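You operate a simulated robot arm through the tools that you are given. There is no shell and no other tool. Be economical: measure what you need, move in short steps, check, and stop when the job is done.

Carry out the task below with a simulated robot arm. There is one attempt and no reset: what you move stays moved.

TASK
Take the bead on the long counter and put it away on the brown bench. Put two of the end caps from the back of the crimp bench on the top of the wall ledge. Take the purple bag from the back of the test bench and leave it on the back of the crimp bench. Take the cup from the back of the test bench and leave it on the top of the wall ledge. Take the black pad and leave it on the back of the crimp bench. Shut the second drawer from the top. Open the bronze drawer. The order is free.
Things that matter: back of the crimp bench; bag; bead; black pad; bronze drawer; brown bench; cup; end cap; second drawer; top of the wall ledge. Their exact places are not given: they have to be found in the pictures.

It is judged by the outcome, as a careful person would: the job done as asked, and still so three seconds after it is handed in. It fails if anything else is knocked over, pushed out of place, dropped, spilled or broken. Lids that push on must go on centred and level and be pressed home; caps that screw on are set level and turned clockwise until they are tight.

THE ROBOT
A 6-joint arm with a two-finger parallel gripper on a trunk, on a base that drives. Base frame: it is fixed to the floor where the robot stands at the start and does not move with it; the origin is under the middle of the robot, x ahead of it, y to its left, z up. Readings come in m, degrees, newtons and seconds.
Its first joint turns from -166.0 to 166.0 degrees. Places, roughly: back of the crimp bench (150x20 cm) [-1, 0.5, 0.8]; bag [-1, -1, 0.75]; bead (3x3x2 cm) [0.5, 0.2, 0.8]; black pad (9x6x2 cm) [-1.2, -3.4, 0.6]; bronze drawer [-0.1, 7.3, 0.9]; brown bench [-3.7, 0.1, 0.8]; cup (5x5x5 cm) [-1, -2.1, 0.8]; end cap (3x3x3 cm) [-1, 0.8, 0.8]; second drawer [0.2, 6.9, 0.5]; top of the wall ledge (62x18 cm) [0.72, -2.28, 1]. Payload 3.91 kg.
The tool frame sits at the grasp point between the pads (the TCP): z along the fingers, y along the line on which they close. The tips reach 0.03 m beyond it. Largest opening 0.11 m; finger width 0.02, thickness 0.01; the body of the gripper, 0.048 by 0.112 m, starts 0.055 m behind the TCP.
Orientation is that of the tool frame in the base frame, as [roll, pitch, yaw] about the fixed x, y, z axes, in that order (R = Rz(yaw) Ry(pitch) Rx(roll)). With the fingers straight down and closing along the base's y, the tool's x points along the base's -x, its y along +y and its z along -z.

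THE INTERFACE
- The arm moves only by the tool play_rows. Its argument "deltas" is a list of rows, each a list of 7 numbers: the finger opening in m, from 0 to 0.11, then the shift along the base's x, y, z in m, then the turn, a rotation vector about the base's x, y, z in degrees. In form: [[hand, x, y, z, rx, ry, rz], ...]. A call has 1 to 8 rows; each row shifts and turns the commanded pose from where the row before left it. Each row takes 0.2 s and may step no farther than 0.05 m and 8.6 degrees from the row before; otherwise, or with a gripper value out of range, the whole call is refused. A pose out of reach is approached as far as the arm can. The call stops where the force on the tool passes 40 N (or 10 N more than at its start, if that is more) or the arm is blocked; 0.2 s more then pass. Each finger travels about 0.108 m/s and halts on what it meets, pressing with about 41 N; the grip force reading is that of the motor and also rises with nothing between the fingers. The clock runs only during rows and for 0.2 s after the last one: add rows that do not move to give the fingers time. The reply holds the time, the measured pose of the TCP, the force on the tool along the base axes, the opening and the grip force, in the units named above and with some noise, with the torque about the TCP (base axes, N m) and any sound that the robot's microphone picked up, and new pictures: "views" is both (left out), scene, wrist or none.
- Cameras (640 x 400 px; columns grow to the right, rows downward): "scene" is now at [-0.4097, 0.192, 1.1803]; the picture's right is [0.00, -0.17, 0.99], its down [-1.00, -0.04, -0.01] and it looks along [0.04, -0.98, -0.17] (base axes); focal length 214 px, centre (320, 200). "wrist" rides on the gripper at [0.072, 0.017, -0.104] in the tool frame; the picture's right is [-0.23, 0.97, 0.00], its down [-0.76, -0.18, -0.62] and it looks along [-0.61, -0.14, 0.78] (tool axes); focal length 222 px, centre (320, 200).
- roll_base(legs): drives the robot by 1 to 6 legs, each [ahead, left, turn to the left] in m, m and degrees, along the robot's own axes; the way and the turn of a leg run together, so that a leg with both is an arc; at most 1.5 m and 180 degrees a leg. The arm and the cameras ride along, it lands a little off, and it stops where it bumps. It gives what a move gives, and a new picture of the scene camera.
- aim_head(pan, tilt): turns the head with the scene camera to pan (to the left, within 80 degrees either way) and tilt (down, from -29 to 69), counted from straight ahead of the robot. It gives what a move gives, and a new picture of the scene camera.
- pixel_to_xyz(camera, pixels): for up to 12 pixels [column, row] of the newest picture of that camera ("zoom" is the newest enlarged one), the place [x, y, z] in the base frame of the surface seen there, good to about 0.002 m. No time passes.
- zoom(camera, box): a new picture of the part [left, top, right, bottom] of that camera's present view, enlarged. No time passes.
- job_done(): hands the job in; it is judged then, once.

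Go step by step. Measure first, check grasps and placings, and put right what went wrong. The budget is 138 turns and 260 pictures, counting those below and the enlarged ones. Unless the task says otherwise, let go and move clear before handing in, and close with one line.

The tools are called after "Call:" by a JSON object that holds its "name" and its "arguments". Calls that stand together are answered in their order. play_rows: Moves the arm, as the interface text tells. Its arguments: {"type":"object","properties":{"deltas":{"type":"array","items":{"type":"array","items":{"type":"number"}}},"views":{"type":"string","enum":["both","scene","wrist","none"]}},"required":["deltas"]} The other tools are called the same way: roll_base (legs) drives the base; aim_head (pan, tilt) turns the head that bears the scene camera; pixel_to_xyz (camera, pixels) gives the place of the surface under pixels of a picture; zoom (camera, box) takes an enlarged picture of a part of a camera's view; job_done () hands the job in.

At the start:

```text
clock: 0.0
position: [-0.5229, 0.2796, 1.0654]
ee_rot: [179.9, 0.0, 180.0]
force: [-0.6, -0.7, 0.4]
ft_torque: [0.01, 0.01, 0.01]
grip_width: 0.1098
gripper_force: 0.0
robot x, y, heading: [0.001, 0.0013, -0.0]
head pan, tilt: [-80.2, -2.3]
```

scene: 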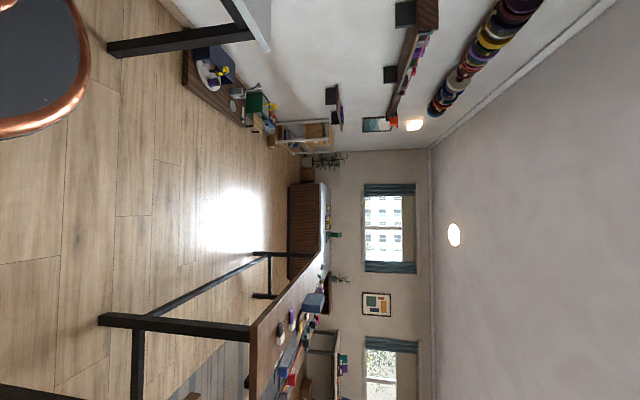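
wrist: 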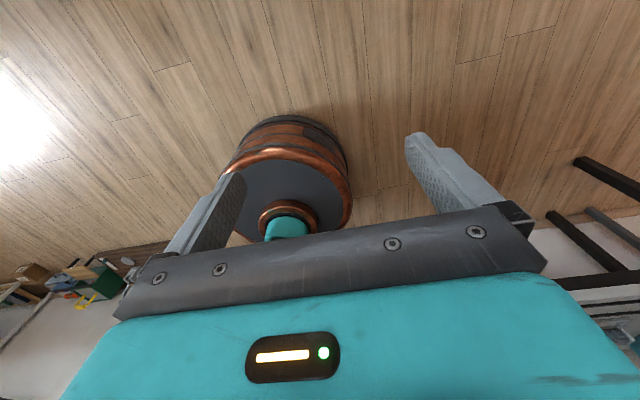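

The first picture looks to the robot's right with the picture's right side being up. I'll look ahead and around to find the places.

Call:
{"name": "aim_head", "arguments": {"pan": 0, "tilt": 25}}

Call:
{"name": "aim_head", "arguments": {"pan": 80, "tilt": 10}}

```text
clock: 1.5
position: [-0.5221, 0.2791, 1.0651]
ee_rot: [-180.0, -0.1, 180.0]
force: [0.1, 0.1, -0.6]
ft_torque: [0.02, -0.04, -0.03]
grip_width: 0.1101
gripper_force: 0.1
robot x, y, heading: [0.001, 0.0043, -0.1]
head pan, tilt: [0.0, 25.0]
```

scene: 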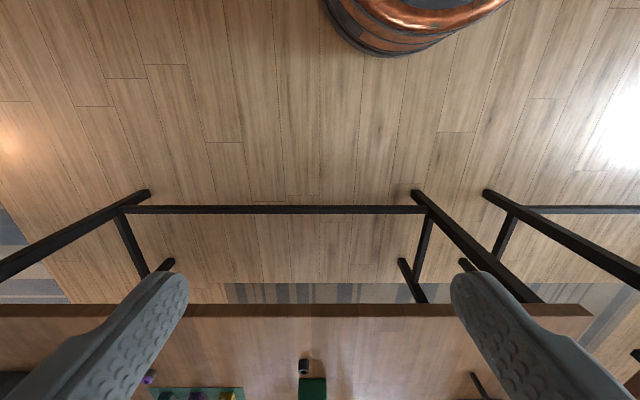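

```text
clock: 3.1
position: [-0.5234, 0.2803, 1.0655]
ee_rot: [180.0, -0.1, 179.9]
force: [-0.1, 0.1, 0.1]
ft_torque: [0.0, -0.01, -0.01]
grip_width: 0.11
gripper_force: 0.1
robot x, y, heading: [-0.0025, 0.0014, 0.1]
head pan, tilt: [80.0, 10.0]
```

scene: 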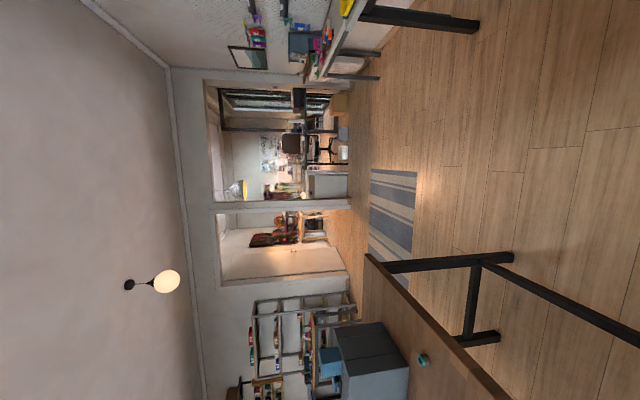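

The camera seems mounted with odd roll; I'll measure pixels to learn the geometry of this view, then look elsewhere.

Call:
{"name": "pixel_to_xyz", "arguments": {"camera": "scene", "pixels": [[425, 360], [500, 255], [370, 350], [310, 50], [390, 200], [310, 235], [330, 140], [600, 100], [365, 255], [505, 395]]}}

Call:
{"name": "aim_head", "arguments": {"pan": 0, "tilt": -10}}

```text
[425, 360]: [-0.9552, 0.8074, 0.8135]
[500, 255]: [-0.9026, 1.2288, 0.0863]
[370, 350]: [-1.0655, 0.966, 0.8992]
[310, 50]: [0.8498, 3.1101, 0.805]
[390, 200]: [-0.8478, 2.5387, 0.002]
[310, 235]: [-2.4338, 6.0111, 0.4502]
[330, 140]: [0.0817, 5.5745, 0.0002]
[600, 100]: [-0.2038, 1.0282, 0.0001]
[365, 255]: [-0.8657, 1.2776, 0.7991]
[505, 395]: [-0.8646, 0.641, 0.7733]
```

```text
clock: 4.6
position: [-0.5227, 0.2802, 1.0666]
ee_rot: [-180.0, -0.2, -180.0]
force: [-0.2, -0.2, 0.3]
ft_torque: [0.02, -0.04, 0.0]
grip_width: 0.1098
gripper_force: 0.2
robot x, y, heading: [0.002, 0.001, 0.1]
head pan, tilt: [0.0, -10.0]
```

scene: 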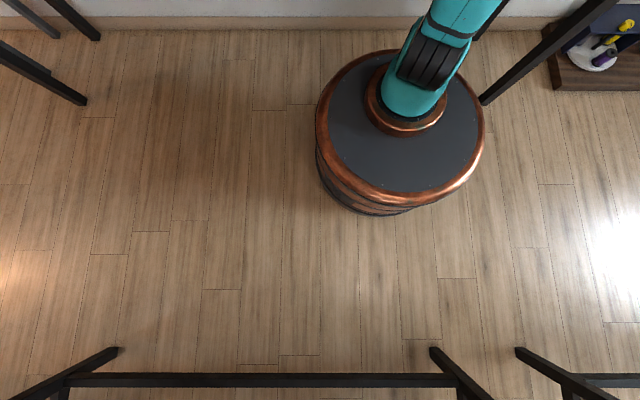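

The head at pan 0, tilt 0 looks straight down with image top = +x, left = +y. I'll tilt to see the crimp bench behind and the counter ahead.

Call:
{"name": "aim_head", "arguments": {"pan": 0, "tilt": 50}}

Call:
{"name": "pixel_to_xyz", "arguments": {"camera": "scene", "pixels": [[320, 200], [320, 100], [320, 300], [200, 200], [450, 200]]}}

Call:
{"name": "aim_head", "arguments": {"pan": 0, "tilt": -29}}

Call:
{"name": "pixel_to_xyz", "arguments": {"camera": "scene", "pixels": [[320, 200], [320, 100], [320, 30], [200, 50], [450, 50]]}}

```text
clock: 5.9
position: [-0.5229, 0.2801, 1.0664]
ee_rot: [180.0, -0.1, 179.9]
force: [-0.6, 0.7, -0.5]
ft_torque: [0.0, 0.0, 0.01]
grip_width: 0.11
gripper_force: 0.0
robot x, y, heading: [-0.0026, -0.0018, 0.2]
head pan, tilt: [0.0, 50.0]
```

scene: 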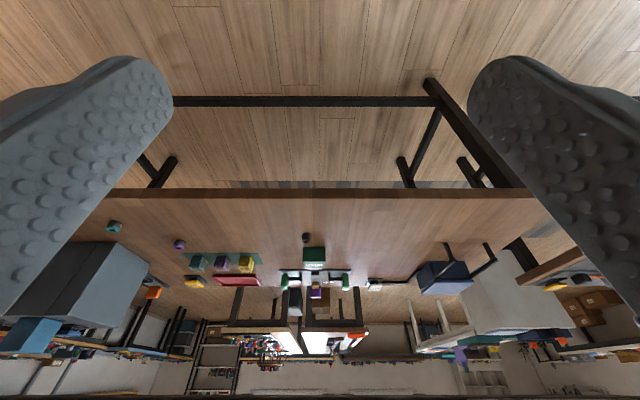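

```text
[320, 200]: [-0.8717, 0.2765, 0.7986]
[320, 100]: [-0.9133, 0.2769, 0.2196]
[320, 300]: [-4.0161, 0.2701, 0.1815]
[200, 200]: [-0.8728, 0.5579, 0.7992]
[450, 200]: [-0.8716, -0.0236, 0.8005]
```

```text
clock: 7.4
position: [-0.522, 0.2799, 1.0655]
ee_rot: [-180.0, 0.0, 179.9]
force: [0.1, -0.2, -0.1]
ft_torque: [-0.01, -0.02, -0.06]
grip_width: 0.11
gripper_force: 0.1
robot x, y, heading: [0.0014, -0.0005, -0.2]
head pan, tilt: [0.0, -28.6]
```

scene: 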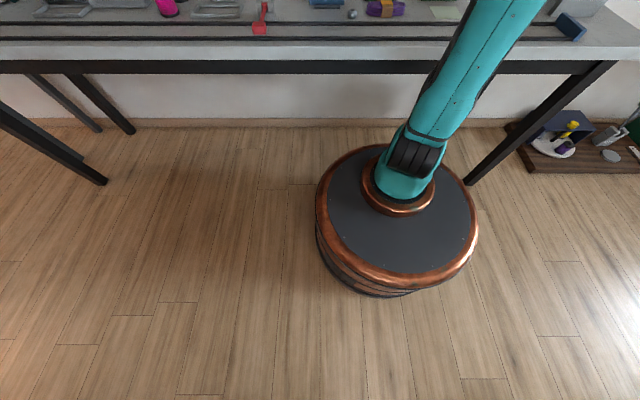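

```text
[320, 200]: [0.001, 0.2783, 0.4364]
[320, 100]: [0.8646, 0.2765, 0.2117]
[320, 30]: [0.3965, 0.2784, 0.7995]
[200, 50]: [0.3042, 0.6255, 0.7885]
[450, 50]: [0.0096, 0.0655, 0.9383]
```

The camera rides on the gripper end: the long counter front edge is x≈0.30 (row 50), crimp bench edge x≈-0.87. I'll zoom here for the bead, then inspect the crimp bench.

Call:
{"name": "zoom", "arguments": {"camera": "scene", "box": [40, 0, 480, 60]}}

Call:
{"name": "aim_head", "arguments": {"pan": 0, "tilt": 42}}

Call:
{"name": "zoom", "arguments": {"camera": "scene", "box": [60, 220, 580, 400]}}

```text
1.45 times, centred on (260, 30) of scene
```

zoom: 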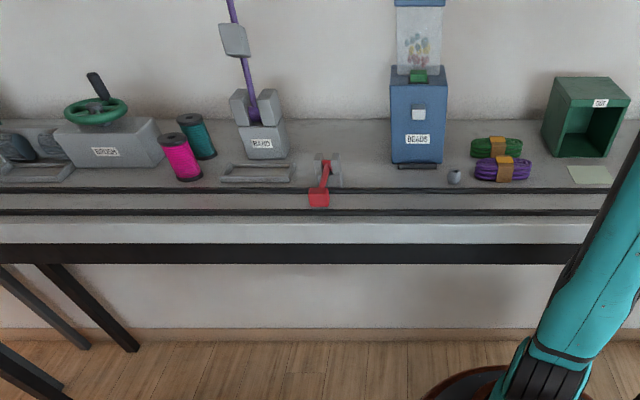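

```text
clock: 8.8
position: [-0.5231, 0.2793, 1.0652]
ee_rot: [-180.0, 0.0, -180.0]
force: [-0.6, -0.4, -0.3]
ft_torque: [0.02, 0.02, -0.01]
grip_width: 0.1103
gripper_force: 0.0
robot x, y, heading: [-0.0009, -0.0037, -0.1]
head pan, tilt: [0.0, 42.0]
```

scene: 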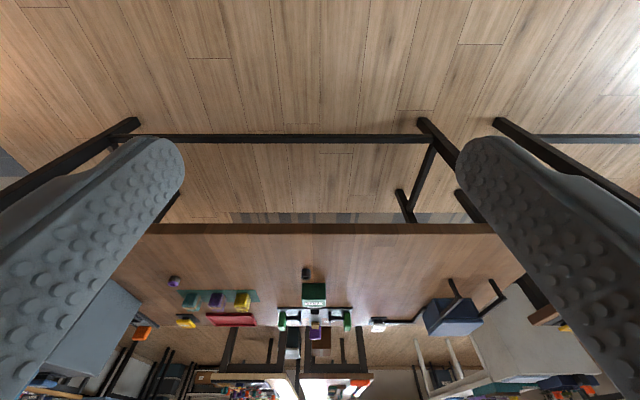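

```text
1.23 times, centred on (320, 310) of scene
```

zoom: 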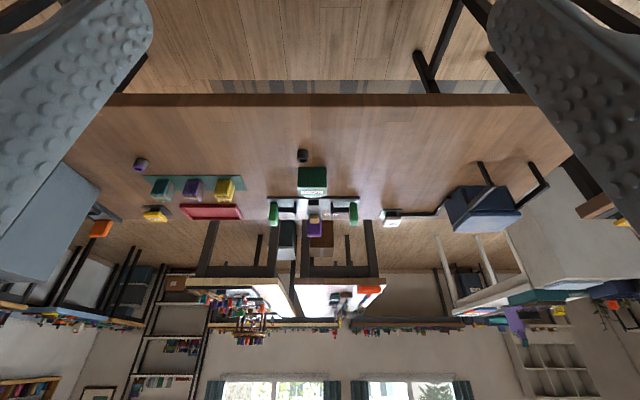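

The back strip holds small caps: purple (141,163), black (303,155) and a teal one hidden by the finger. I'll measure them.

Call:
{"name": "pixel_to_xyz", "arguments": {"camera": "zoom", "pixels": [[141, 161], [141, 168], [303, 152], [303, 160], [163, 185], [320, 97], [320, 210], [312, 180], [540, 100], [230, 180], [470, 210], [70, 220]]}}

Call:
{"name": "aim_head", "arguments": {"pan": 0, "tilt": 60}}

Call:
{"name": "zoom", "arguments": {"camera": "scene", "box": [80, 160, 400, 300]}}

```text
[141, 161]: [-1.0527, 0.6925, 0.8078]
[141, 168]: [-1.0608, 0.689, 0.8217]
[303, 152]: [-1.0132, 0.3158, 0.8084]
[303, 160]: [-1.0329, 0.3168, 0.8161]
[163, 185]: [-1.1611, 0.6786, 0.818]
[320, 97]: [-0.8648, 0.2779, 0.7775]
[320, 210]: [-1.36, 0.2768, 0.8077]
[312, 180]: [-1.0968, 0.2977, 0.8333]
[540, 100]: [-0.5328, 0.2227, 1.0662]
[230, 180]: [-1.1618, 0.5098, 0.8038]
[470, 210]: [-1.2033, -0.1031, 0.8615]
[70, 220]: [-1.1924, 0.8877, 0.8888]
```

```text
clock: 9.6
position: [-0.5237, 0.2799, 1.0653]
ee_rot: [-180.0, -0.1, 180.0]
force: [-0.5, 0.5, -0.9]
ft_torque: [0.01, -0.01, 0.03]
grip_width: 0.1098
gripper_force: 0.0
robot x, y, heading: [0.0016, 0.0017, -0.4]
head pan, tilt: [0.0, 60.0]
```

scene: 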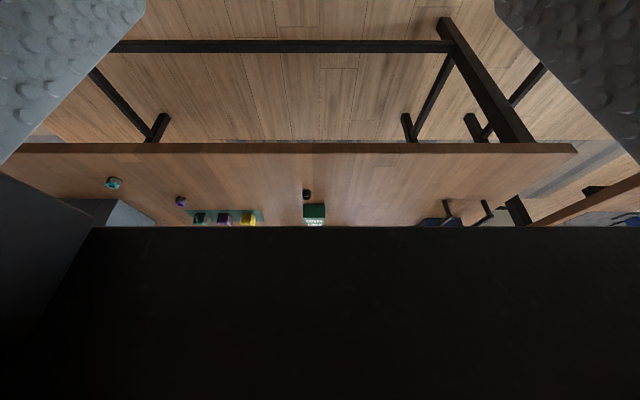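

```text
2.00 times, centred on (240, 230) of scene
```

zoom: 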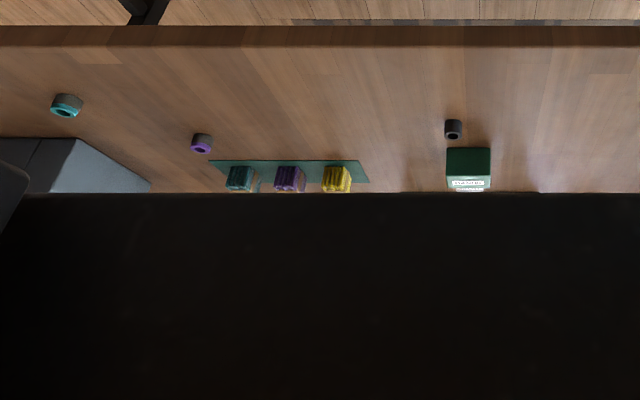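

Three caps stand upright with holes up: teal (67,105), purple (201,143), black (453,129). I'll measure the teal one, then drive beside the bench and face +y with the arm on the left.

Call:
{"name": "pixel_to_xyz", "arguments": {"camera": "zoom", "pixels": [[67, 98], [67, 108], [201, 136], [201, 148], [453, 124], [453, 135], [290, 165], [30, 40], [600, 45]]}}

Call:
{"name": "roll_base", "arguments": {"legs": [[-0.3, 0.7, 0], [0, 0, 90]]}}

```text
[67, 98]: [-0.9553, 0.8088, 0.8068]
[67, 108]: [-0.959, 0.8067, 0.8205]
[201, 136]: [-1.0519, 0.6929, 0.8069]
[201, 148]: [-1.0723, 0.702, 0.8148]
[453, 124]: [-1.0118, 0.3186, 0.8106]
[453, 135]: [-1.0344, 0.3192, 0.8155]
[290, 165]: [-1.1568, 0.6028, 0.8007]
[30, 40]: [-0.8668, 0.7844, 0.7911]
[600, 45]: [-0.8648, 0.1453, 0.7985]
```

```text
clock: 17.7
position: [-0.5678, 0.1844, 1.0666]
ee_rot: [180.0, -0.2, -88.3]
force: [0.8, 0.1, -0.1]
ft_torque: [-0.02, 0.04, 0.01]
grip_width: 0.1101
gripper_force: 0.1
robot x, y, heading: [-0.303, 0.7179, 91.6]
head pan, tilt: [0.0, 60.0]
```

scene: 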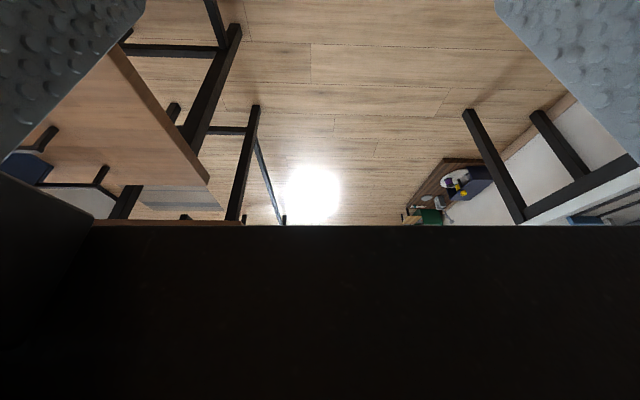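

Robot now at (-0.30,0.72) heading ~92. I move the gripper over the teal cap at about (-0.968,0.807).

Call:
{"name": "play_rows", "arguments": {"deltas": [[0.08, -0.027, 0.0415, 0, 0, 0, 0], [0.08, -0.027, 0.0415, 0, 0, 0, 0], [0.08, -0.027, 0.0415, 0, 0, 0, 0], [0.08, -0.027, 0.0415, 0, 0, 0, 0], [0.08, -0.027, 0.0415, 0, 0, 0, 0], [0.08, -0.027, 0.0415, 0, 0, 0, 0], [0.08, -0.027, 0.0415, 0, 0, 0, 0], [0.08, -0.027, 0.0415, 0, 0, 0, 0]], "views": "none"}}

Call:
{"name": "play_rows", "arguments": {"deltas": [[0.08, -0.027, 0.0415, 0, 0, 0, 0], [0.08, -0.027, 0.0415, 0, 0, 0, 0], [0.08, -0.027, 0.0415, 0, 0, 0, 0], [0.08, -0.027, 0.0415, 0, 0, 0, 0], [0.08, -0.027, 0.0415, -0.03, 0, 0, 0], [0.08, -0.027, 0.0415, -0.04, 0, 0, 0], [0.08, -0.022, 0.0415, -0.04, 0, 0, 0]], "views": "both"}}

```text
clock: 19.5
position: [-0.7854, 0.5186, 1.0665]
ee_rot: [-180.0, -0.1, -88.2]
force: [-0.7, -0.4, -1.2]
ft_torque: [-0.01, 0.01, 0.01]
grip_width: 0.0802
gripper_force: 0.1
robot x, y, heading: [-0.3049, 0.7146, 91.6]
head pan, tilt: [0.0, 60.0]
```

```text
refused: row 5 steps farther than a row can; nothing moved
```

Moved as planned; the second call's combined descent was too long per row. I continue level, then descend.

Call:
{"name": "play_rows", "arguments": {"deltas": [[0.08, -0.026, 0.041, 0, 0, 0, 0], [0.08, -0.026, 0.041, 0, 0, 0, 0], [0.08, -0.026, 0.041, 0, 0, 0, 0], [0.08, -0.026, 0.041, 0, 0, 0, 0], [0.08, -0.026, 0.041, 0, 0, 0, 0], [0.08, -0.026, 0.041, 0, 0, 0, 0], [0.08, -0.027, 0.042, 0, 0, 0, 0], [0.08, 0, 0, -0.05, 0, 0, 0]], "views": "none"}}

Call:
{"name": "aim_head", "arguments": {"pan": 0, "tilt": 30}}

Call:
{"name": "play_rows", "arguments": {"deltas": [[0.08, 0, 0, -0.04, 0, 0, 0], [0.08, 0, 0, 0, 0, 0, 0]], "views": "wrist"}}

```text
clock: 21.3
position: [-0.9687, 0.8049, 1.0142]
ee_rot: [-179.9, -0.1, -88.3]
force: [-0.8, 0.5, 0.7]
ft_torque: [0.01, 0.02, 0.01]
grip_width: 0.0799
gripper_force: 0.0
robot x, y, heading: [-0.3062, 0.7156, 91.5]
head pan, tilt: [0.0, 60.0]
```

```text
clock: 22.2
position: [-0.9687, 0.804, 1.0142]
ee_rot: [179.9, -0.1, -88.2]
force: [-0.4, 0.5, -0.7]
ft_torque: [-0.01, 0.0, 0.0]
grip_width: 0.08
gripper_force: 0.0
robot x, y, heading: [-0.3022, 0.7159, 91.6]
head pan, tilt: [0.0, 30.0]
```

scene: 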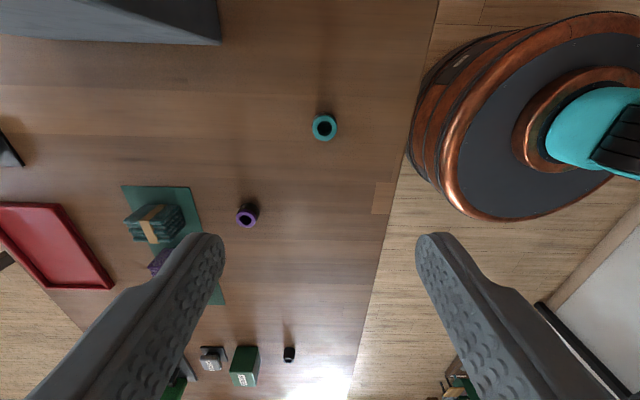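

```text
clock: 22.9
position: [-0.9677, 0.8023, 0.9751]
ee_rot: [180.0, -0.1, -88.3]
force: [0.3, 0.1, -0.6]
ft_torque: [-0.02, -0.02, -0.03]
grip_width: 0.08
gripper_force: 0.1
robot x, y, heading: [-0.3032, 0.7154, 91.6]
head pan, tilt: [0.0, 30.0]
```

wrist: 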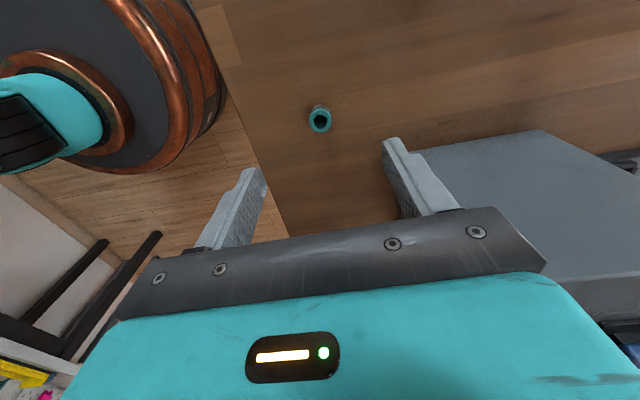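

The teal cap is at wrist (320,119) between the fingers. I'll measure its rim exactly.

Call:
{"name": "pixel_to_xyz", "arguments": {"camera": "wrist", "pixels": [[311, 119], [329, 121], [320, 109], [320, 129], [320, 119]]}}

```text
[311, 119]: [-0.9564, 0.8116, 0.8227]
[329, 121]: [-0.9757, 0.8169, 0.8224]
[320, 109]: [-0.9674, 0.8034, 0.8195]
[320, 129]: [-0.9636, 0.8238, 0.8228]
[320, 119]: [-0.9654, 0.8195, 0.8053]
```

Cap centre ≈(-0.966,0.814), top 0.823. Descend to z 0.833 and close.

Call:
{"name": "play_rows", "arguments": {"deltas": [[0.06, 0.001, 0.012, -0.047, 0, 0, 0], [0.06, 0, 0, -0.047, 0, 0, 0], [0.06, 0, 0, -0.047, 0, 0, 0], [0.06, 0, 0, 0, 0, 0, 0], [0, 0, 0, 0, 0, 0, 0], [0, 0, 0, 0, 0, 0, 0], [0, 0, 0, 0, 0, 0, 0]], "views": "none"}}

Call:
{"name": "play_rows", "arguments": {"deltas": [[0, 0, 0, 0.05, 0, 0, 0], [0, 0, 0, 0.05, 0, 0, 0], [0, 0, 0, 0.05, 0, 0, 0], [0, 0.0, 0, 0.05, 0, 0, 0], [0, 0.03, 0, 0.035, 0, 0, 0], [0, 0.05, 0, 0, 0, 0, 0], [0, 0.05, 0, 0, 0, 0, 0]], "views": "both"}}

```text
clock: 24.4
position: [-0.9665, 0.8159, 0.8345]
ee_rot: [179.9, -0.1, -88.3]
force: [-0.2, -0.3, 0.0]
ft_torque: [-0.04, -0.01, 0.02]
grip_width: 0.0211
gripper_force: 41.5
robot x, y, heading: [-0.302, 0.7158, 91.6]
head pan, tilt: [0.0, 30.0]
```

```text
clock: 26.1
position: [-0.8359, 0.8186, 1.0677]
ee_rot: [-179.9, -0.2, -88.4]
force: [-1.1, -0.2, -1.2]
ft_torque: [0.01, -0.04, 0.01]
grip_width: 0.0222
gripper_force: 40.5
robot x, y, heading: [-0.302, 0.7137, 91.9]
head pan, tilt: [0.0, 30.0]
```

scene: 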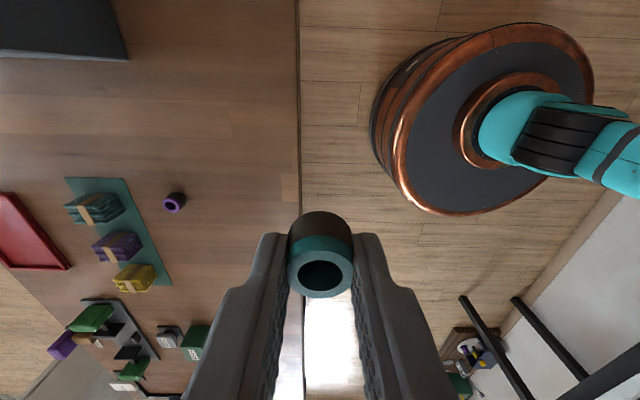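
wrist: 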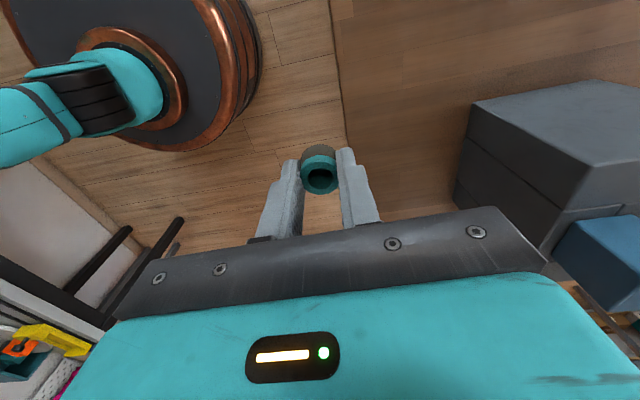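

The cap is held (width 0.022). I turn round so the arm points at +x and drive along the aisle to the ledge.

Call:
{"name": "roll_base", "arguments": {"legs": [[0, 0, 178], [1.45, 0, 0], [1.4, 0, 0]]}}

Call:
{"name": "aim_head", "arguments": {"pan": 40, "tilt": 20}}

```text
clock: 47.2
position: [0.1598, -2.3006, 1.0686]
ee_rot: [180.0, -0.2, 88.7]
force: [0.0, 0.3, 0.2]
ft_torque: [0.02, -0.05, -0.02]
grip_width: 0.0225
gripper_force: 40.9
robot x, y, heading: [-0.3654, -2.1701, -91.5]
head pan, tilt: [0.0, 30.0]
```

scene: 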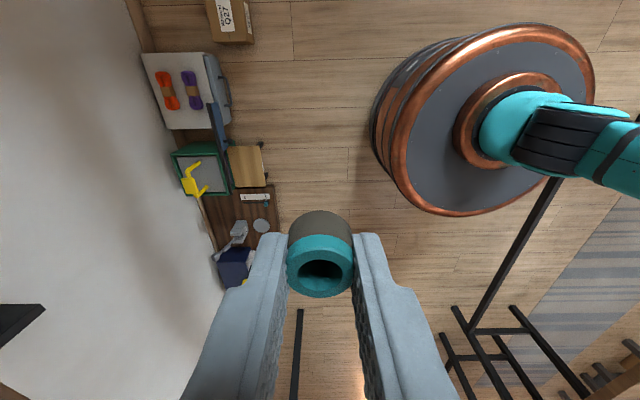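

```text
clock: 48.3
position: [0.1613, -2.3018, 1.0681]
ee_rot: [179.9, 0.0, 88.6]
force: [-0.6, -1.0, -0.4]
ft_torque: [-0.01, 0.02, 0.05]
grip_width: 0.0226
gripper_force: 40.8
robot x, y, heading: [-0.3634, -2.171, -91.1]
head pan, tilt: [40.0, 20.0]
```

scene: 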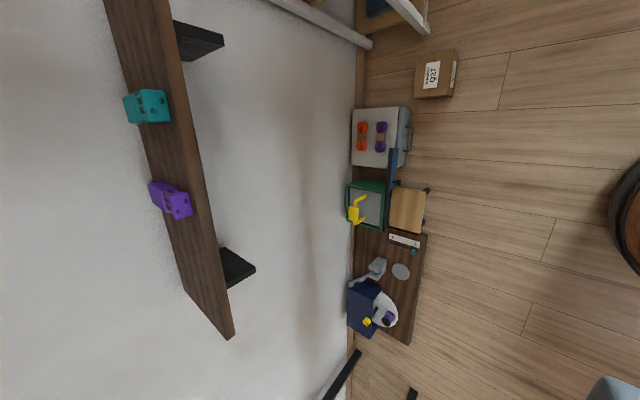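

The ledge shows as the brown plank at (110-230, 0-340) with two items on it. I'll measure it.

Call:
{"name": "pixel_to_xyz", "arguments": {"camera": "scene", "pixels": [[130, 20], [180, 130], [200, 250], [225, 330], [150, 150], [183, 260], [195, 175], [160, 60], [190, 30], [235, 265], [145, 105], [170, 200]]}}

Call:
{"name": "zoom", "arguments": {"camera": "scene", "box": [0, 0, 400, 400]}}

```text
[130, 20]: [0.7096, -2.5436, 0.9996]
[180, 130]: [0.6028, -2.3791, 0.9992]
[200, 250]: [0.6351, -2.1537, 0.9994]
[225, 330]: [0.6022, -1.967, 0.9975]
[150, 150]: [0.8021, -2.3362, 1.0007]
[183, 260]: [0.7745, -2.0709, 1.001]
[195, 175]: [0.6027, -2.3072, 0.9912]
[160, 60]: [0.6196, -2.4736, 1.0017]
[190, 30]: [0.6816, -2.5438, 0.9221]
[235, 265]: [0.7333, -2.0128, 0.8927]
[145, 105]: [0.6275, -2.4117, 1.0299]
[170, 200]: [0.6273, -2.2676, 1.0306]
```

```text
1.00 times, centred on (200, 200) of scene (not enlarged: the box is as wide or as high as the picture)
```

zoom: 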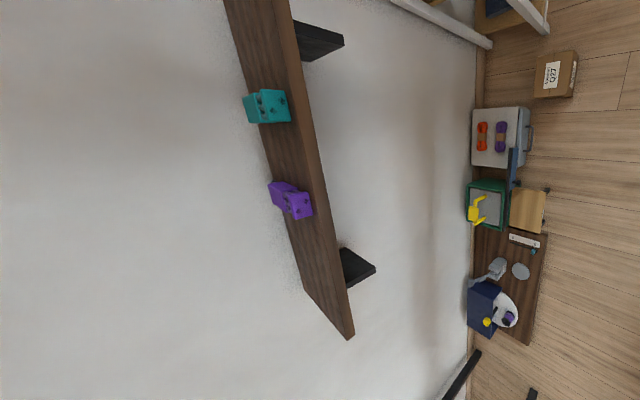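

Ledge top z=1.00, front edge x=0.602, y from -1.97 to about -2.6; items at y≈-2.27 and -2.41. I'll place the cap near y=-2.03; strafe the base closer first.

Call:
{"name": "roll_base", "arguments": {"legs": [[-0.26, 0.27, 0]]}}

```text
clock: 50.7
position: [0.4439, -2.0454, 1.0674]
ee_rot: [179.9, -0.1, 88.7]
force: [0.6, -0.5, -0.5]
ft_torque: [-0.01, -0.01, -0.04]
grip_width: 0.0225
gripper_force: 41.0
robot x, y, heading: [-0.0841, -1.9151, -91.5]
head pan, tilt: [40.0, 20.0]
```

scene: 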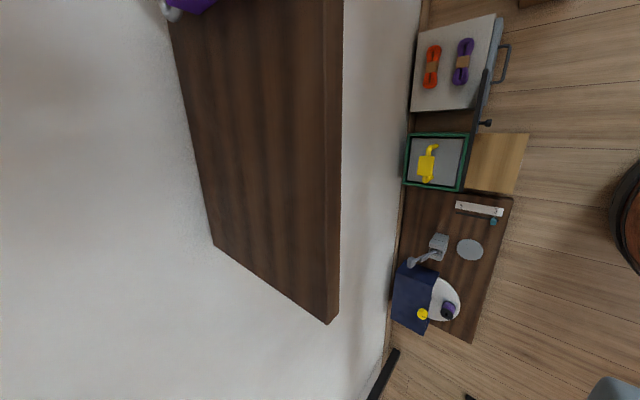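

Ledge end lies clear ahead. Move 0.236 out at height, then lower to just above contact.

Call:
{"name": "play_rows", "arguments": {"deltas": [[0, 0.048, 0.003, 0.0, 0, 0, 0], [0, 0.047, 0.003, 0, 0, 0, 0], [0, 0.047, 0.003, 0, 0, 0, 0], [0, 0.047, 0.003, 0, 0, 0, 0], [0, 0.047, 0.003, 0, 0, 0, 0], [0, 0, 0, -0.02, 0, 0, 0], [0, 0, 0, -0.009, 0, 0, 0], [0, 0, 0, 0, 0, 0, 0]], "views": "wrist"}}

```text
clock: 52.5
position: [0.6799, -2.0313, 1.0395]
ee_rot: [-180.0, -0.2, 88.8]
force: [-0.4, 0.8, 0.0]
ft_torque: [-0.04, -0.02, -0.01]
grip_width: 0.0228
gripper_force: 41.6
robot x, y, heading: [-0.078, -1.9156, -91.6]
head pan, tilt: [40.0, 20.0]
```

wrist: 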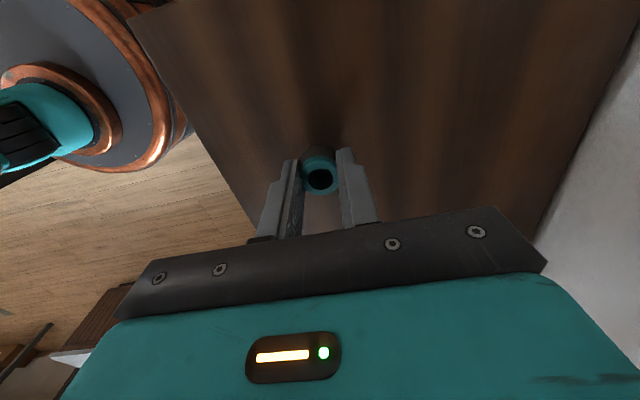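

Above the ledge with 4-5 mm to go; lower, release and rise.

Call:
{"name": "play_rows", "arguments": {"deltas": [[0, 0, 0, -0.004, 0, 0, 0], [0, 0, 0, -0.001, 0, 0, 0], [0.03, 0, 0, 0, 0, 0, 0], [0.06, 0, 0, 0, 0, 0, 0], [0.06, 0, 0, 0, 0, 0, 0], [0.06, 0, 0, 0.04, 0, 0, 0], [0.06, 0, 0, 0.05, 0, 0, 0]], "views": "wrist"}}

```text
clock: 54.1
position: [0.6789, -2.0306, 1.1259]
ee_rot: [179.9, -0.1, 88.8]
force: [-0.2, -0.4, -1.6]
ft_torque: [0.03, 0.03, 0.0]
grip_width: 0.0599
gripper_force: 0.1
robot x, y, heading: [-0.0815, -1.9151, -91.6]
head pan, tilt: [40.0, 20.0]
```

wrist: 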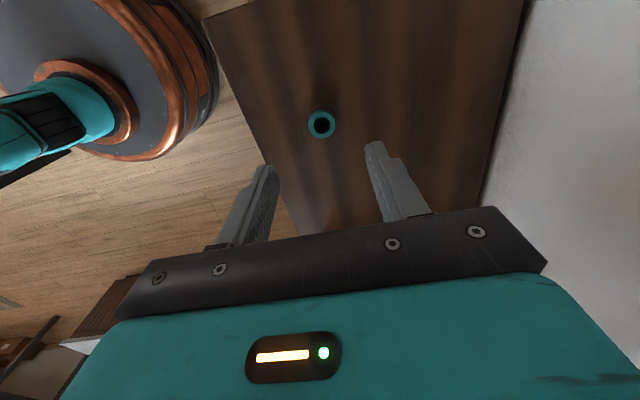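

The cap stands on the ledge. Retract the arm and look across toward the test bench (-x).

Call:
{"name": "play_rows", "arguments": {"deltas": [[0.08, -0.048, 0, 0, 0, 0, 0], [0.08, -0.048, 0, 0, 0, 0, 0], [0.08, -0.048, 0, 0, 0, 0, 0], [0.08, -0.048, 0, 0, 0, 0, 0], [0.08, -0.048, 0, 0, 0, 0, 0]], "views": "none"}}

Call:
{"name": "aim_head", "arguments": {"pan": -65, "tilt": 10}}

```text
clock: 55.3
position: [0.4392, -2.03, 1.1222]
ee_rot: [-179.8, 0.0, 88.8]
force: [0.8, 0.2, -1.2]
ft_torque: [0.01, 0.11, 0.02]
grip_width: 0.0801
gripper_force: 0.1
robot x, y, heading: [-0.0808, -1.9103, -91.5]
head pan, tilt: [40.0, 20.0]
```

```text
clock: 57.1
position: [0.4383, -2.0303, 1.1243]
ee_rot: [-179.9, -0.1, 88.6]
force: [-0.2, -0.2, -0.9]
ft_torque: [0.02, 0.02, 0.03]
grip_width: 0.0801
gripper_force: 0.1
robot x, y, heading: [-0.0815, -1.9175, -91.4]
head pan, tilt: [-65.0, 10.0]
```

scene: 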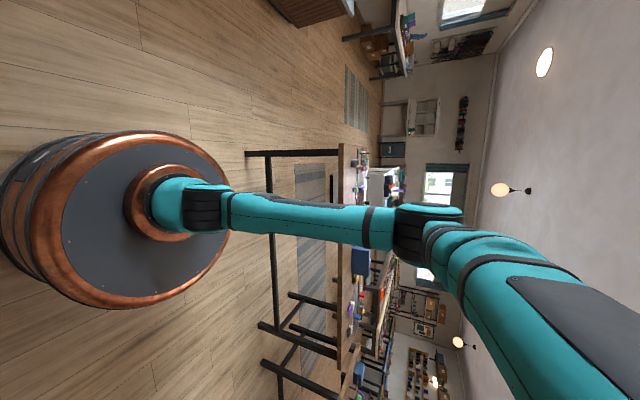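

The test bench objects look moderate in height. Strafe to mid-aisle, turn round, then look at the bench.

Call:
{"name": "roll_base", "arguments": {"legs": [[0.2, -0.17, 0], [0, 0, 180]]}}

Call:
{"name": "aim_head", "arguments": {"pan": 50, "tilt": 20}}

```text
clock: 66.2
position: [-0.7681, -1.9792, 1.1246]
ee_rot: [180.0, 0.0, -93.6]
force: [-0.5, 0.0, 0.9]
ft_torque: [0.02, -0.01, 0.07]
grip_width: 0.0799
gripper_force: 0.1
robot x, y, heading: [-0.2513, -2.1173, 86.5]
head pan, tilt: [-65.0, 10.0]
```

scene: 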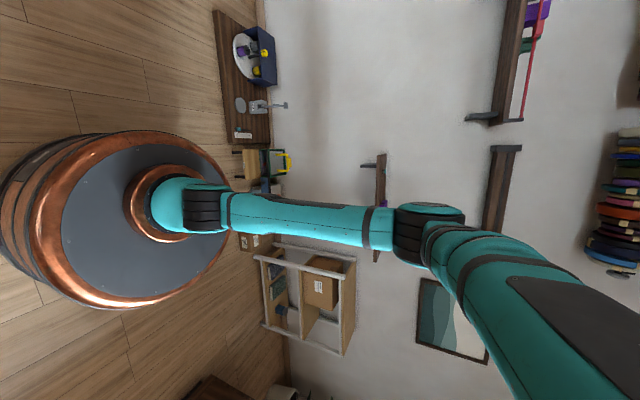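

```text
clock: 68.2
position: [-0.7689, -1.9783, 1.1246]
ee_rot: [-180.0, -0.1, -93.6]
force: [0.1, -0.1, -0.6]
ft_torque: [-0.01, 0.02, 0.03]
grip_width: 0.0802
gripper_force: 0.1
robot x, y, heading: [-0.2544, -2.1125, 86.2]
head pan, tilt: [50.0, 20.0]
```

scene: 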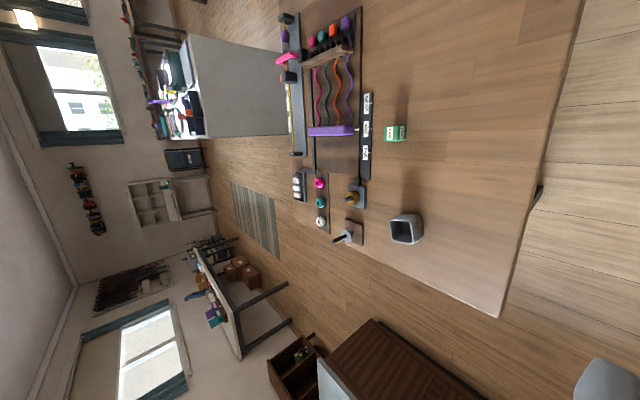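

The grey square cup sits at (405,228). Measure it and the surroundings.

Call:
{"name": "pixel_to_xyz", "arguments": {"camera": "scene", "pixels": [[391, 232], [418, 219], [420, 240], [405, 215], [405, 245], [405, 229], [395, 132], [500, 300], [355, 200], [350, 235]]}}

Call:
{"name": "zoom", "arguments": {"camera": "scene", "box": [330, 160, 490, 260]}}

```text
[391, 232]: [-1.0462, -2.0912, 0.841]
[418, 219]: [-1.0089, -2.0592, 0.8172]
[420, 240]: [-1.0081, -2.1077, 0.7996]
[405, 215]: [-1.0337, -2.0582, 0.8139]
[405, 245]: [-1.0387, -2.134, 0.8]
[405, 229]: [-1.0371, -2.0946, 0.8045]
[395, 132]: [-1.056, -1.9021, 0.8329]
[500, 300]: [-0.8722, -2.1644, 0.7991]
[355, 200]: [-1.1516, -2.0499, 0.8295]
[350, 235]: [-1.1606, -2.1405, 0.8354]
```

```text
4.00 times, centred on (410, 210) of scene
```

zoom: 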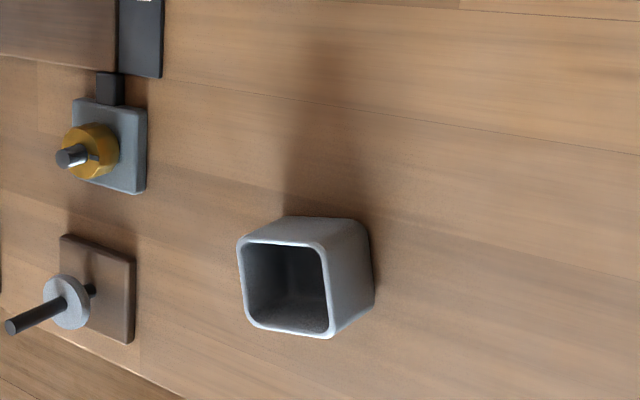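

The cup is upright, opening up. Measure rim corners to get centre and yaw.

Call:
{"name": "pixel_to_xyz", "arguments": {"camera": "zoom", "pixels": [[241, 242], [320, 250], [328, 333], [250, 320], [281, 245], [325, 290], [288, 330], [244, 280], [370, 235], [372, 300], [285, 310]]}}

```text
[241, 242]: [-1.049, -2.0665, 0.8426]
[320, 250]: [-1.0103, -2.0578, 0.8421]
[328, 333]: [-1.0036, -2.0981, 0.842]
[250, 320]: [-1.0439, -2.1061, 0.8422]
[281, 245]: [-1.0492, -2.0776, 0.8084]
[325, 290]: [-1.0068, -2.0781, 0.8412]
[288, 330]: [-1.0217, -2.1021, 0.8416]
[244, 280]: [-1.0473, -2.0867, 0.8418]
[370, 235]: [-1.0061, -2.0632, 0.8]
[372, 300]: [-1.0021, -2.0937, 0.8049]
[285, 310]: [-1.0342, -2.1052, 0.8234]
```

Cup centre ≈(-1.027,-2.082), rim z 0.842, rotated ~11°. Move over it, turn 14.6° and start lowering.

Call:
{"name": "play_rows", "arguments": {"deltas": [[0.08, -0.043, -0.0173, 0, 0, 0, 7.3], [0.08, -0.043, -0.0173, 0, 0, 0, 7.3], [0.08, -0.043, -0.0173, 0, 0, 0, 0], [0.08, -0.043, -0.0173, 0, 0, 0, 0], [0.08, -0.043, -0.0173, 0, 0, 0, 0], [0.08, -0.043, -0.0173, 0, 0, 0, 0], [0.08, 0, 0, -0.05, 0, 0, 0], [0.08, 0, 0, -0.05, 0, 0, 0]], "views": "none"}}

Call:
{"name": "play_rows", "arguments": {"deltas": [[0.08, 0, 0, -0.05, 0, 0, 0], [0.08, 0, 0, 0, 0, 0, 0]], "views": "wrist"}}

```text
clock: 70.0
position: [-1.0262, -2.0819, 1.0264]
ee_rot: [179.9, 0.0, -79.0]
force: [-0.1, 0.4, -0.2]
ft_torque: [-0.02, 0.04, -0.03]
grip_width: 0.0801
gripper_force: 0.2
robot x, y, heading: [-0.2496, -2.114, 86.4]
head pan, tilt: [50.0, 20.0]
```

```text
clock: 70.6
position: [-1.0254, -2.0832, 0.9746]
ee_rot: [180.0, -0.1, -78.9]
force: [-0.5, 0.3, 0.8]
ft_torque: [-0.01, 0.02, -0.03]
grip_width: 0.08
gripper_force: 0.0
robot x, y, heading: [-0.2523, -2.1175, 86.0]
head pan, tilt: [50.0, 20.0]
```

wrist: 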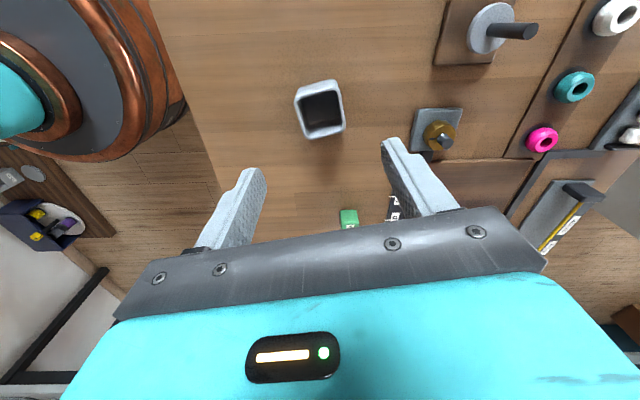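

The cup is between the fingers and aligned. Lower and close.

Call:
{"name": "play_rows", "arguments": {"deltas": [[0.08, 0, 0, -0.047, 0, 0, 0], [0.08, 0, 0, -0.047, 0, 0, 0], [0.08, 0, 0, -0.046, 0, 0, 0], [0.08, 0, 0, 0, 0, 0, 0], [0, 0, 0, 0, 0, 0, 0], [0, 0, 0, 0, 0, 0, 0], [0, 0, 0, 0, 0, 0, 0]], "views": "none"}}

Call:
{"name": "play_rows", "arguments": {"deltas": [[0, 0, 0, 0.05, 0, 0, 0], [0, 0, 0, 0.05, 0, 0, 0], [0, 0, 0, 0.05, 0, 0, 0], [0, 0, 0, 0.05, 0, 0, 0], [0, 0, 0, 0.05, 0, 0, 0], [0, 0.05, 0, 0, 0, 0, 0], [0, 0.05, 0, 0, 0, 0, 0], [0, 0.05, 0, 0, 0, 0, 0]], "views": "wrist"}}

```text
clock: 72.2
position: [-1.0257, -2.0814, 0.8343]
ee_rot: [180.0, -0.1, -79.1]
force: [-0.2, 0.3, -0.1]
ft_torque: [-0.01, -0.03, 0.03]
grip_width: 0.0472
gripper_force: 40.9
robot x, y, heading: [-0.2526, -2.1155, 86.3]
head pan, tilt: [50.0, 20.0]
```

```text
clock: 74.0
position: [-0.8776, -2.0836, 1.0836]
ee_rot: [-179.9, -0.1, -79.0]
force: [-0.9, 0.4, -1.3]
ft_torque: [-0.01, -0.05, -0.02]
grip_width: 0.047
gripper_force: 40.9
robot x, y, heading: [-0.256, -2.1162, 86.5]
head pan, tilt: [50.0, 20.0]
```

wrist: 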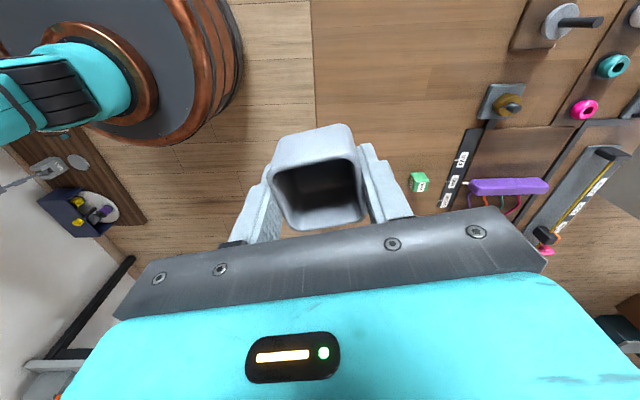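

The cup is held at 0.047. Turn round and approach the ledge.

Call:
{"name": "roll_base", "arguments": {"legs": [[0, 0, 180], [0, 0.12, 0]]}}

Call:
{"name": "zoom", "arguments": {"camera": "scene", "box": [0, 0, 400, 250]}}

```text
clock: 82.6
position: [0.4887, -2.1569, 1.0836]
ee_rot: [-180.0, -0.1, 100.8]
force: [-0.3, 0.0, 1.2]
ft_torque: [-0.02, 0.07, -0.02]
grip_width: 0.0471
gripper_force: 41.3
robot x, y, heading: [-0.1346, -2.1214, -94.0]
head pan, tilt: [50.0, 20.0]
```

scene: 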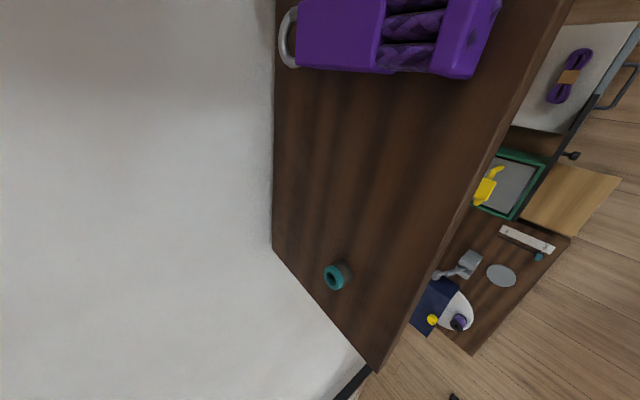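

```text
1.60 times, centred on (200, 125) of scene
```

zoom: 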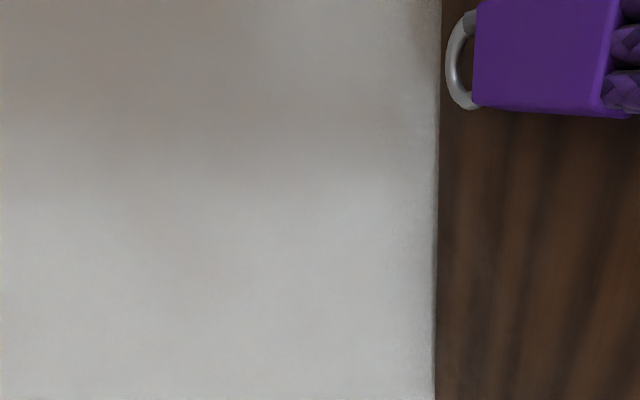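

Call:
{"name": "pixel_to_xyz", "arguments": {"camera": "scene", "pixels": [[380, 72], [458, 77], [300, 68], [335, 277], [274, 200], [470, 20], [360, 160]]}}

```text
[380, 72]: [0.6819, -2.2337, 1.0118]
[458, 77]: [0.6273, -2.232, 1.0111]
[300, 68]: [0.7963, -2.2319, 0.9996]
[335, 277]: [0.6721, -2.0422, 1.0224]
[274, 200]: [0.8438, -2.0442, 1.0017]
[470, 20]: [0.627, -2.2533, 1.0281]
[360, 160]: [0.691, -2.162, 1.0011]
```

Free spot: cup to (0.69,-2.155). Extend, straighten, lower.

Call:
{"name": "play_rows", "arguments": {"deltas": [[0, 0.05, 0, 0, 0, 0, -5.6], [0, 0.05, 0, 0, 0, 0, -5.6], [0, 0.05, 0, 0, 0, 0, 0], [0, 0.05, 0, 0, 0, 0, 0], [0, 0, 0, -0.03, 0, 0, 0], [0, 0, 0, -0.013, 0, 0, 0], [0, 0, 0, -0.004, 0, 0, 0], [0, 0, 0, 0, 0, 0, 0]], "views": "wrist"}}

```text
clock: 84.4
position: [0.6913, -2.1568, 1.0356]
ee_rot: [180.0, -0.1, 89.6]
force: [0.4, 0.2, -0.3]
ft_torque: [0.0, -0.04, -0.03]
grip_width: 0.047
gripper_force: 40.9
robot x, y, heading: [-0.1334, -2.1178, -93.5]
head pan, tilt: [50.0, 20.0]
```

wrist: 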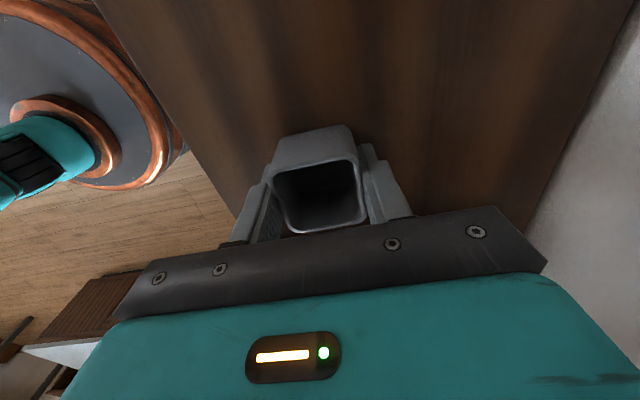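

In place at z 1.0356. Release and rise.

Call:
{"name": "play_rows", "arguments": {"deltas": [[0, 0, 0, -0.001, 0, 0, 0], [0.055, 0, 0, 0, 0, 0, 0], [0.075, 0, 0, 0, 0, 0, 0], [0.075, 0, 0, 0, 0, 0, 0], [0.075, 0, 0, 0.05, 0, 0, 0], [0.075, 0, 0, 0.05, 0, 0, 0], [0.075, -0.05, 0, 0, 0, 0, 0], [0.075, -0.05, 0, 0, 0, 0, 0]], "views": "both"}}

```text
clock: 86.2
position: [0.5902, -2.1564, 1.1348]
ee_rot: [-179.8, 0.1, 89.5]
force: [1.1, -0.5, -0.5]
ft_torque: [-0.01, 0.12, 0.02]
grip_width: 0.0749
gripper_force: 0.0
robot x, y, heading: [-0.1312, -2.1211, -93.7]
head pan, tilt: [50.0, 20.0]
```

scene: 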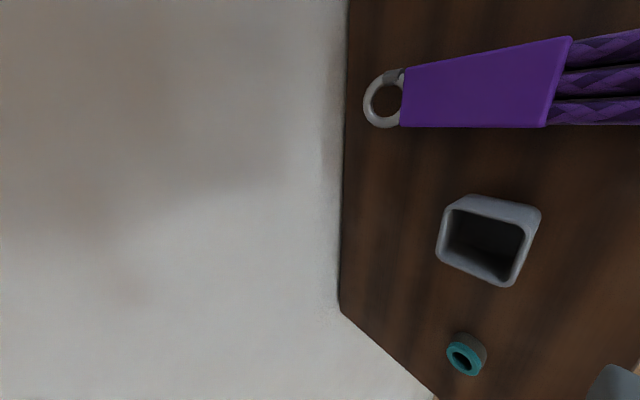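
wrist: 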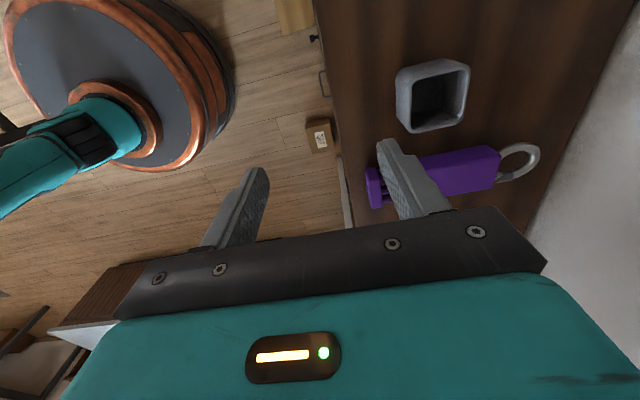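

Cup and teal cap both stand on the ledge. Next retract, turn to face -x with the arm, back up toward the pad and look.

Call:
{"name": "play_rows", "arguments": {"deltas": [[0.075, -0.05, 0, 0, 0, 0, 0], [0.075, -0.05, 0, 0, 0, 0, 0], [0.075, -0.05, 0, 0, 0, 0, 0], [0.075, 0, 0, 0, 0, 0, 0]], "views": "none"}}

Call:
{"name": "roll_base", "arguments": {"legs": [[0, -0.12, 0], [0, 0, 180], [-0.6, 0, 0]]}}

Call:
{"name": "aim_head", "arguments": {"pan": 45, "tilt": 45}}

```text
clock: 87.2
position: [0.441, -2.1571, 1.1352]
ee_rot: [179.9, -0.1, 89.7]
force: [-0.2, -0.4, 0.0]
ft_torque: [0.02, 0.0, 0.01]
grip_width: 0.0753
gripper_force: 0.1
robot x, y, heading: [-0.1311, -2.1227, -93.8]
head pan, tilt: [50.0, 20.0]
```

```text
clock: 98.7
position: [-0.8812, -2.6647, 1.1365]
ee_rot: [179.9, -0.1, -92.3]
force: [-0.3, 0.3, 0.5]
ft_torque: [0.02, -0.05, -0.04]
grip_width: 0.0751
gripper_force: 0.1
robot x, y, heading: [-0.3093, -2.718, 84.3]
head pan, tilt: [50.0, 20.0]
```

scene: 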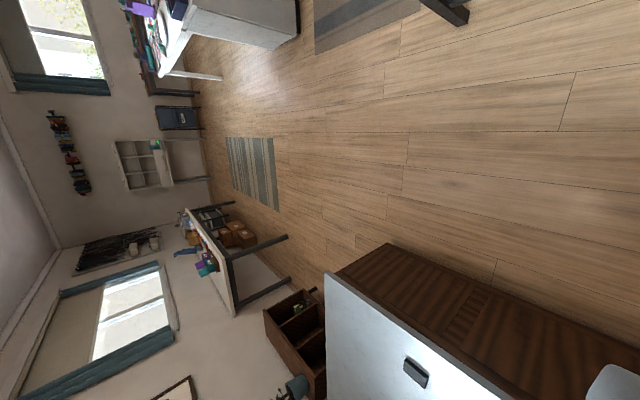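

```text
clock: 99.6
position: [-0.8806, -2.6643, 1.1359]
ee_rot: [179.8, 0.1, -92.3]
force: [-0.2, 0.1, 0.3]
ft_torque: [0.02, 0.0, -0.01]
grip_width: 0.0751
gripper_force: 0.0
robot x, y, heading: [-0.3131, -2.7183, 84.1]
head pan, tilt: [45.0, 45.0]
```

scene: 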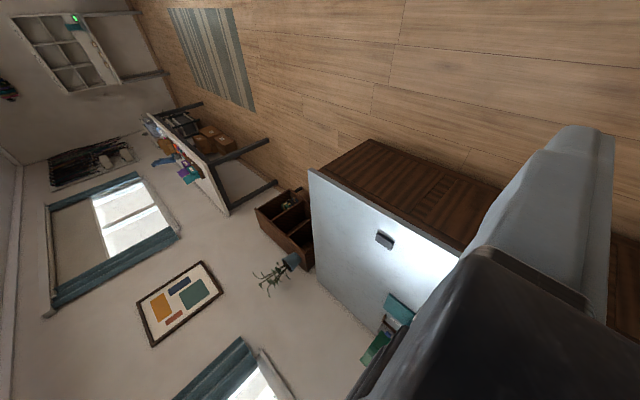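

The black pad is at (385,240) on the white-topped cabinet. Measure pad and cabinet edges.

Call:
{"name": "pixel_to_xyz", "arguments": {"camera": "scene", "pixels": [[385, 240], [378, 233], [394, 244], [380, 240], [390, 246], [312, 175], [450, 250], [350, 270], [400, 300]]}}

Call:
{"name": "zoom", "arguments": {"camera": "scene", "box": [300, 160, 460, 320]}}

```text
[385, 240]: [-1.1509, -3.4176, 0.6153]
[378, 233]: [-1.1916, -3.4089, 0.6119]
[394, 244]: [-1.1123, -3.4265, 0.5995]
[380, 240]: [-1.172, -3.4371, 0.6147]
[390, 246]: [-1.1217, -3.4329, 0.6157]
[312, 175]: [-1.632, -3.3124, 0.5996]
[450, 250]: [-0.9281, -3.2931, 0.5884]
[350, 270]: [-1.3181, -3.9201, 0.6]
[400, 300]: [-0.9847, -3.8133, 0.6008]
```

```text
2.50 times, centred on (380, 240) of scene
```

zoom: 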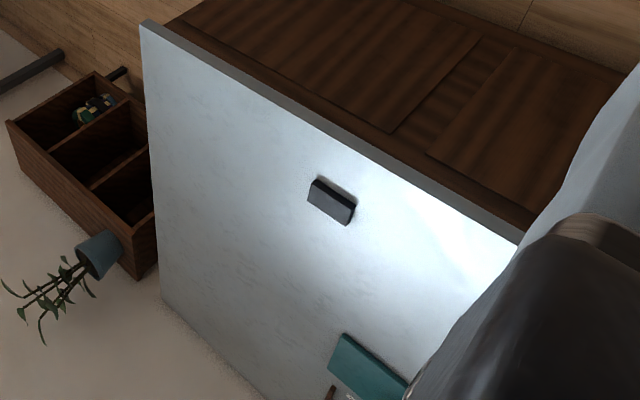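

Pad ≈(-1.15,-3.42,0.615), cabinet front edge y≈-3.29. I drive left into the gap and turn 90° so the arm points at the pad.

Call:
{"name": "roll_base", "arguments": {"legs": [[-0.07, 0.8, 0], [0, 0, 90]]}}

Call:
{"name": "aim_head", "arguments": {"pan": 30, "tilt": 10}}

```text
clock: 107.8
position: [-1.1667, -3.2792, 1.1364]
ee_rot: [-180.0, 0.0, -1.3]
force: [0.2, 1.5, -0.4]
ft_torque: [0.01, 0.03, 0.0]
grip_width: 0.0749
gripper_force: 0.0
robot x, y, heading: [-1.1238, -2.702, 175.2]
head pan, tilt: [45.0, 45.0]
```

scene: 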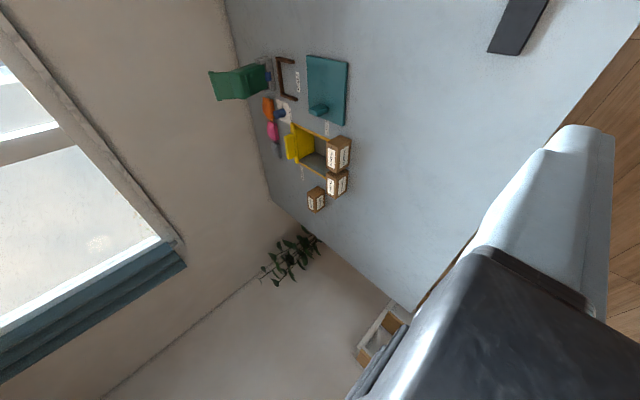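

```text
clock: 108.8
position: [-1.1667, -3.2803, 1.1358]
ee_rot: [-180.0, -0.1, -1.4]
force: [0.0, 0.1, 0.6]
ft_torque: [-0.03, -0.02, 0.02]
grip_width: 0.0749
gripper_force: 0.1
robot x, y, heading: [-1.1233, -2.7064, 175.2]
head pan, tilt: [30.0, 10.0]
```

scene: 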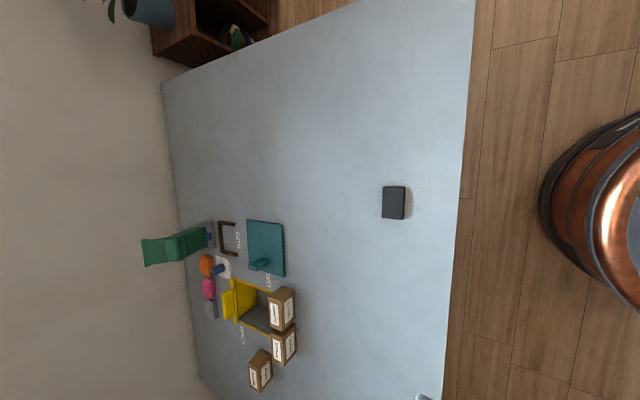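

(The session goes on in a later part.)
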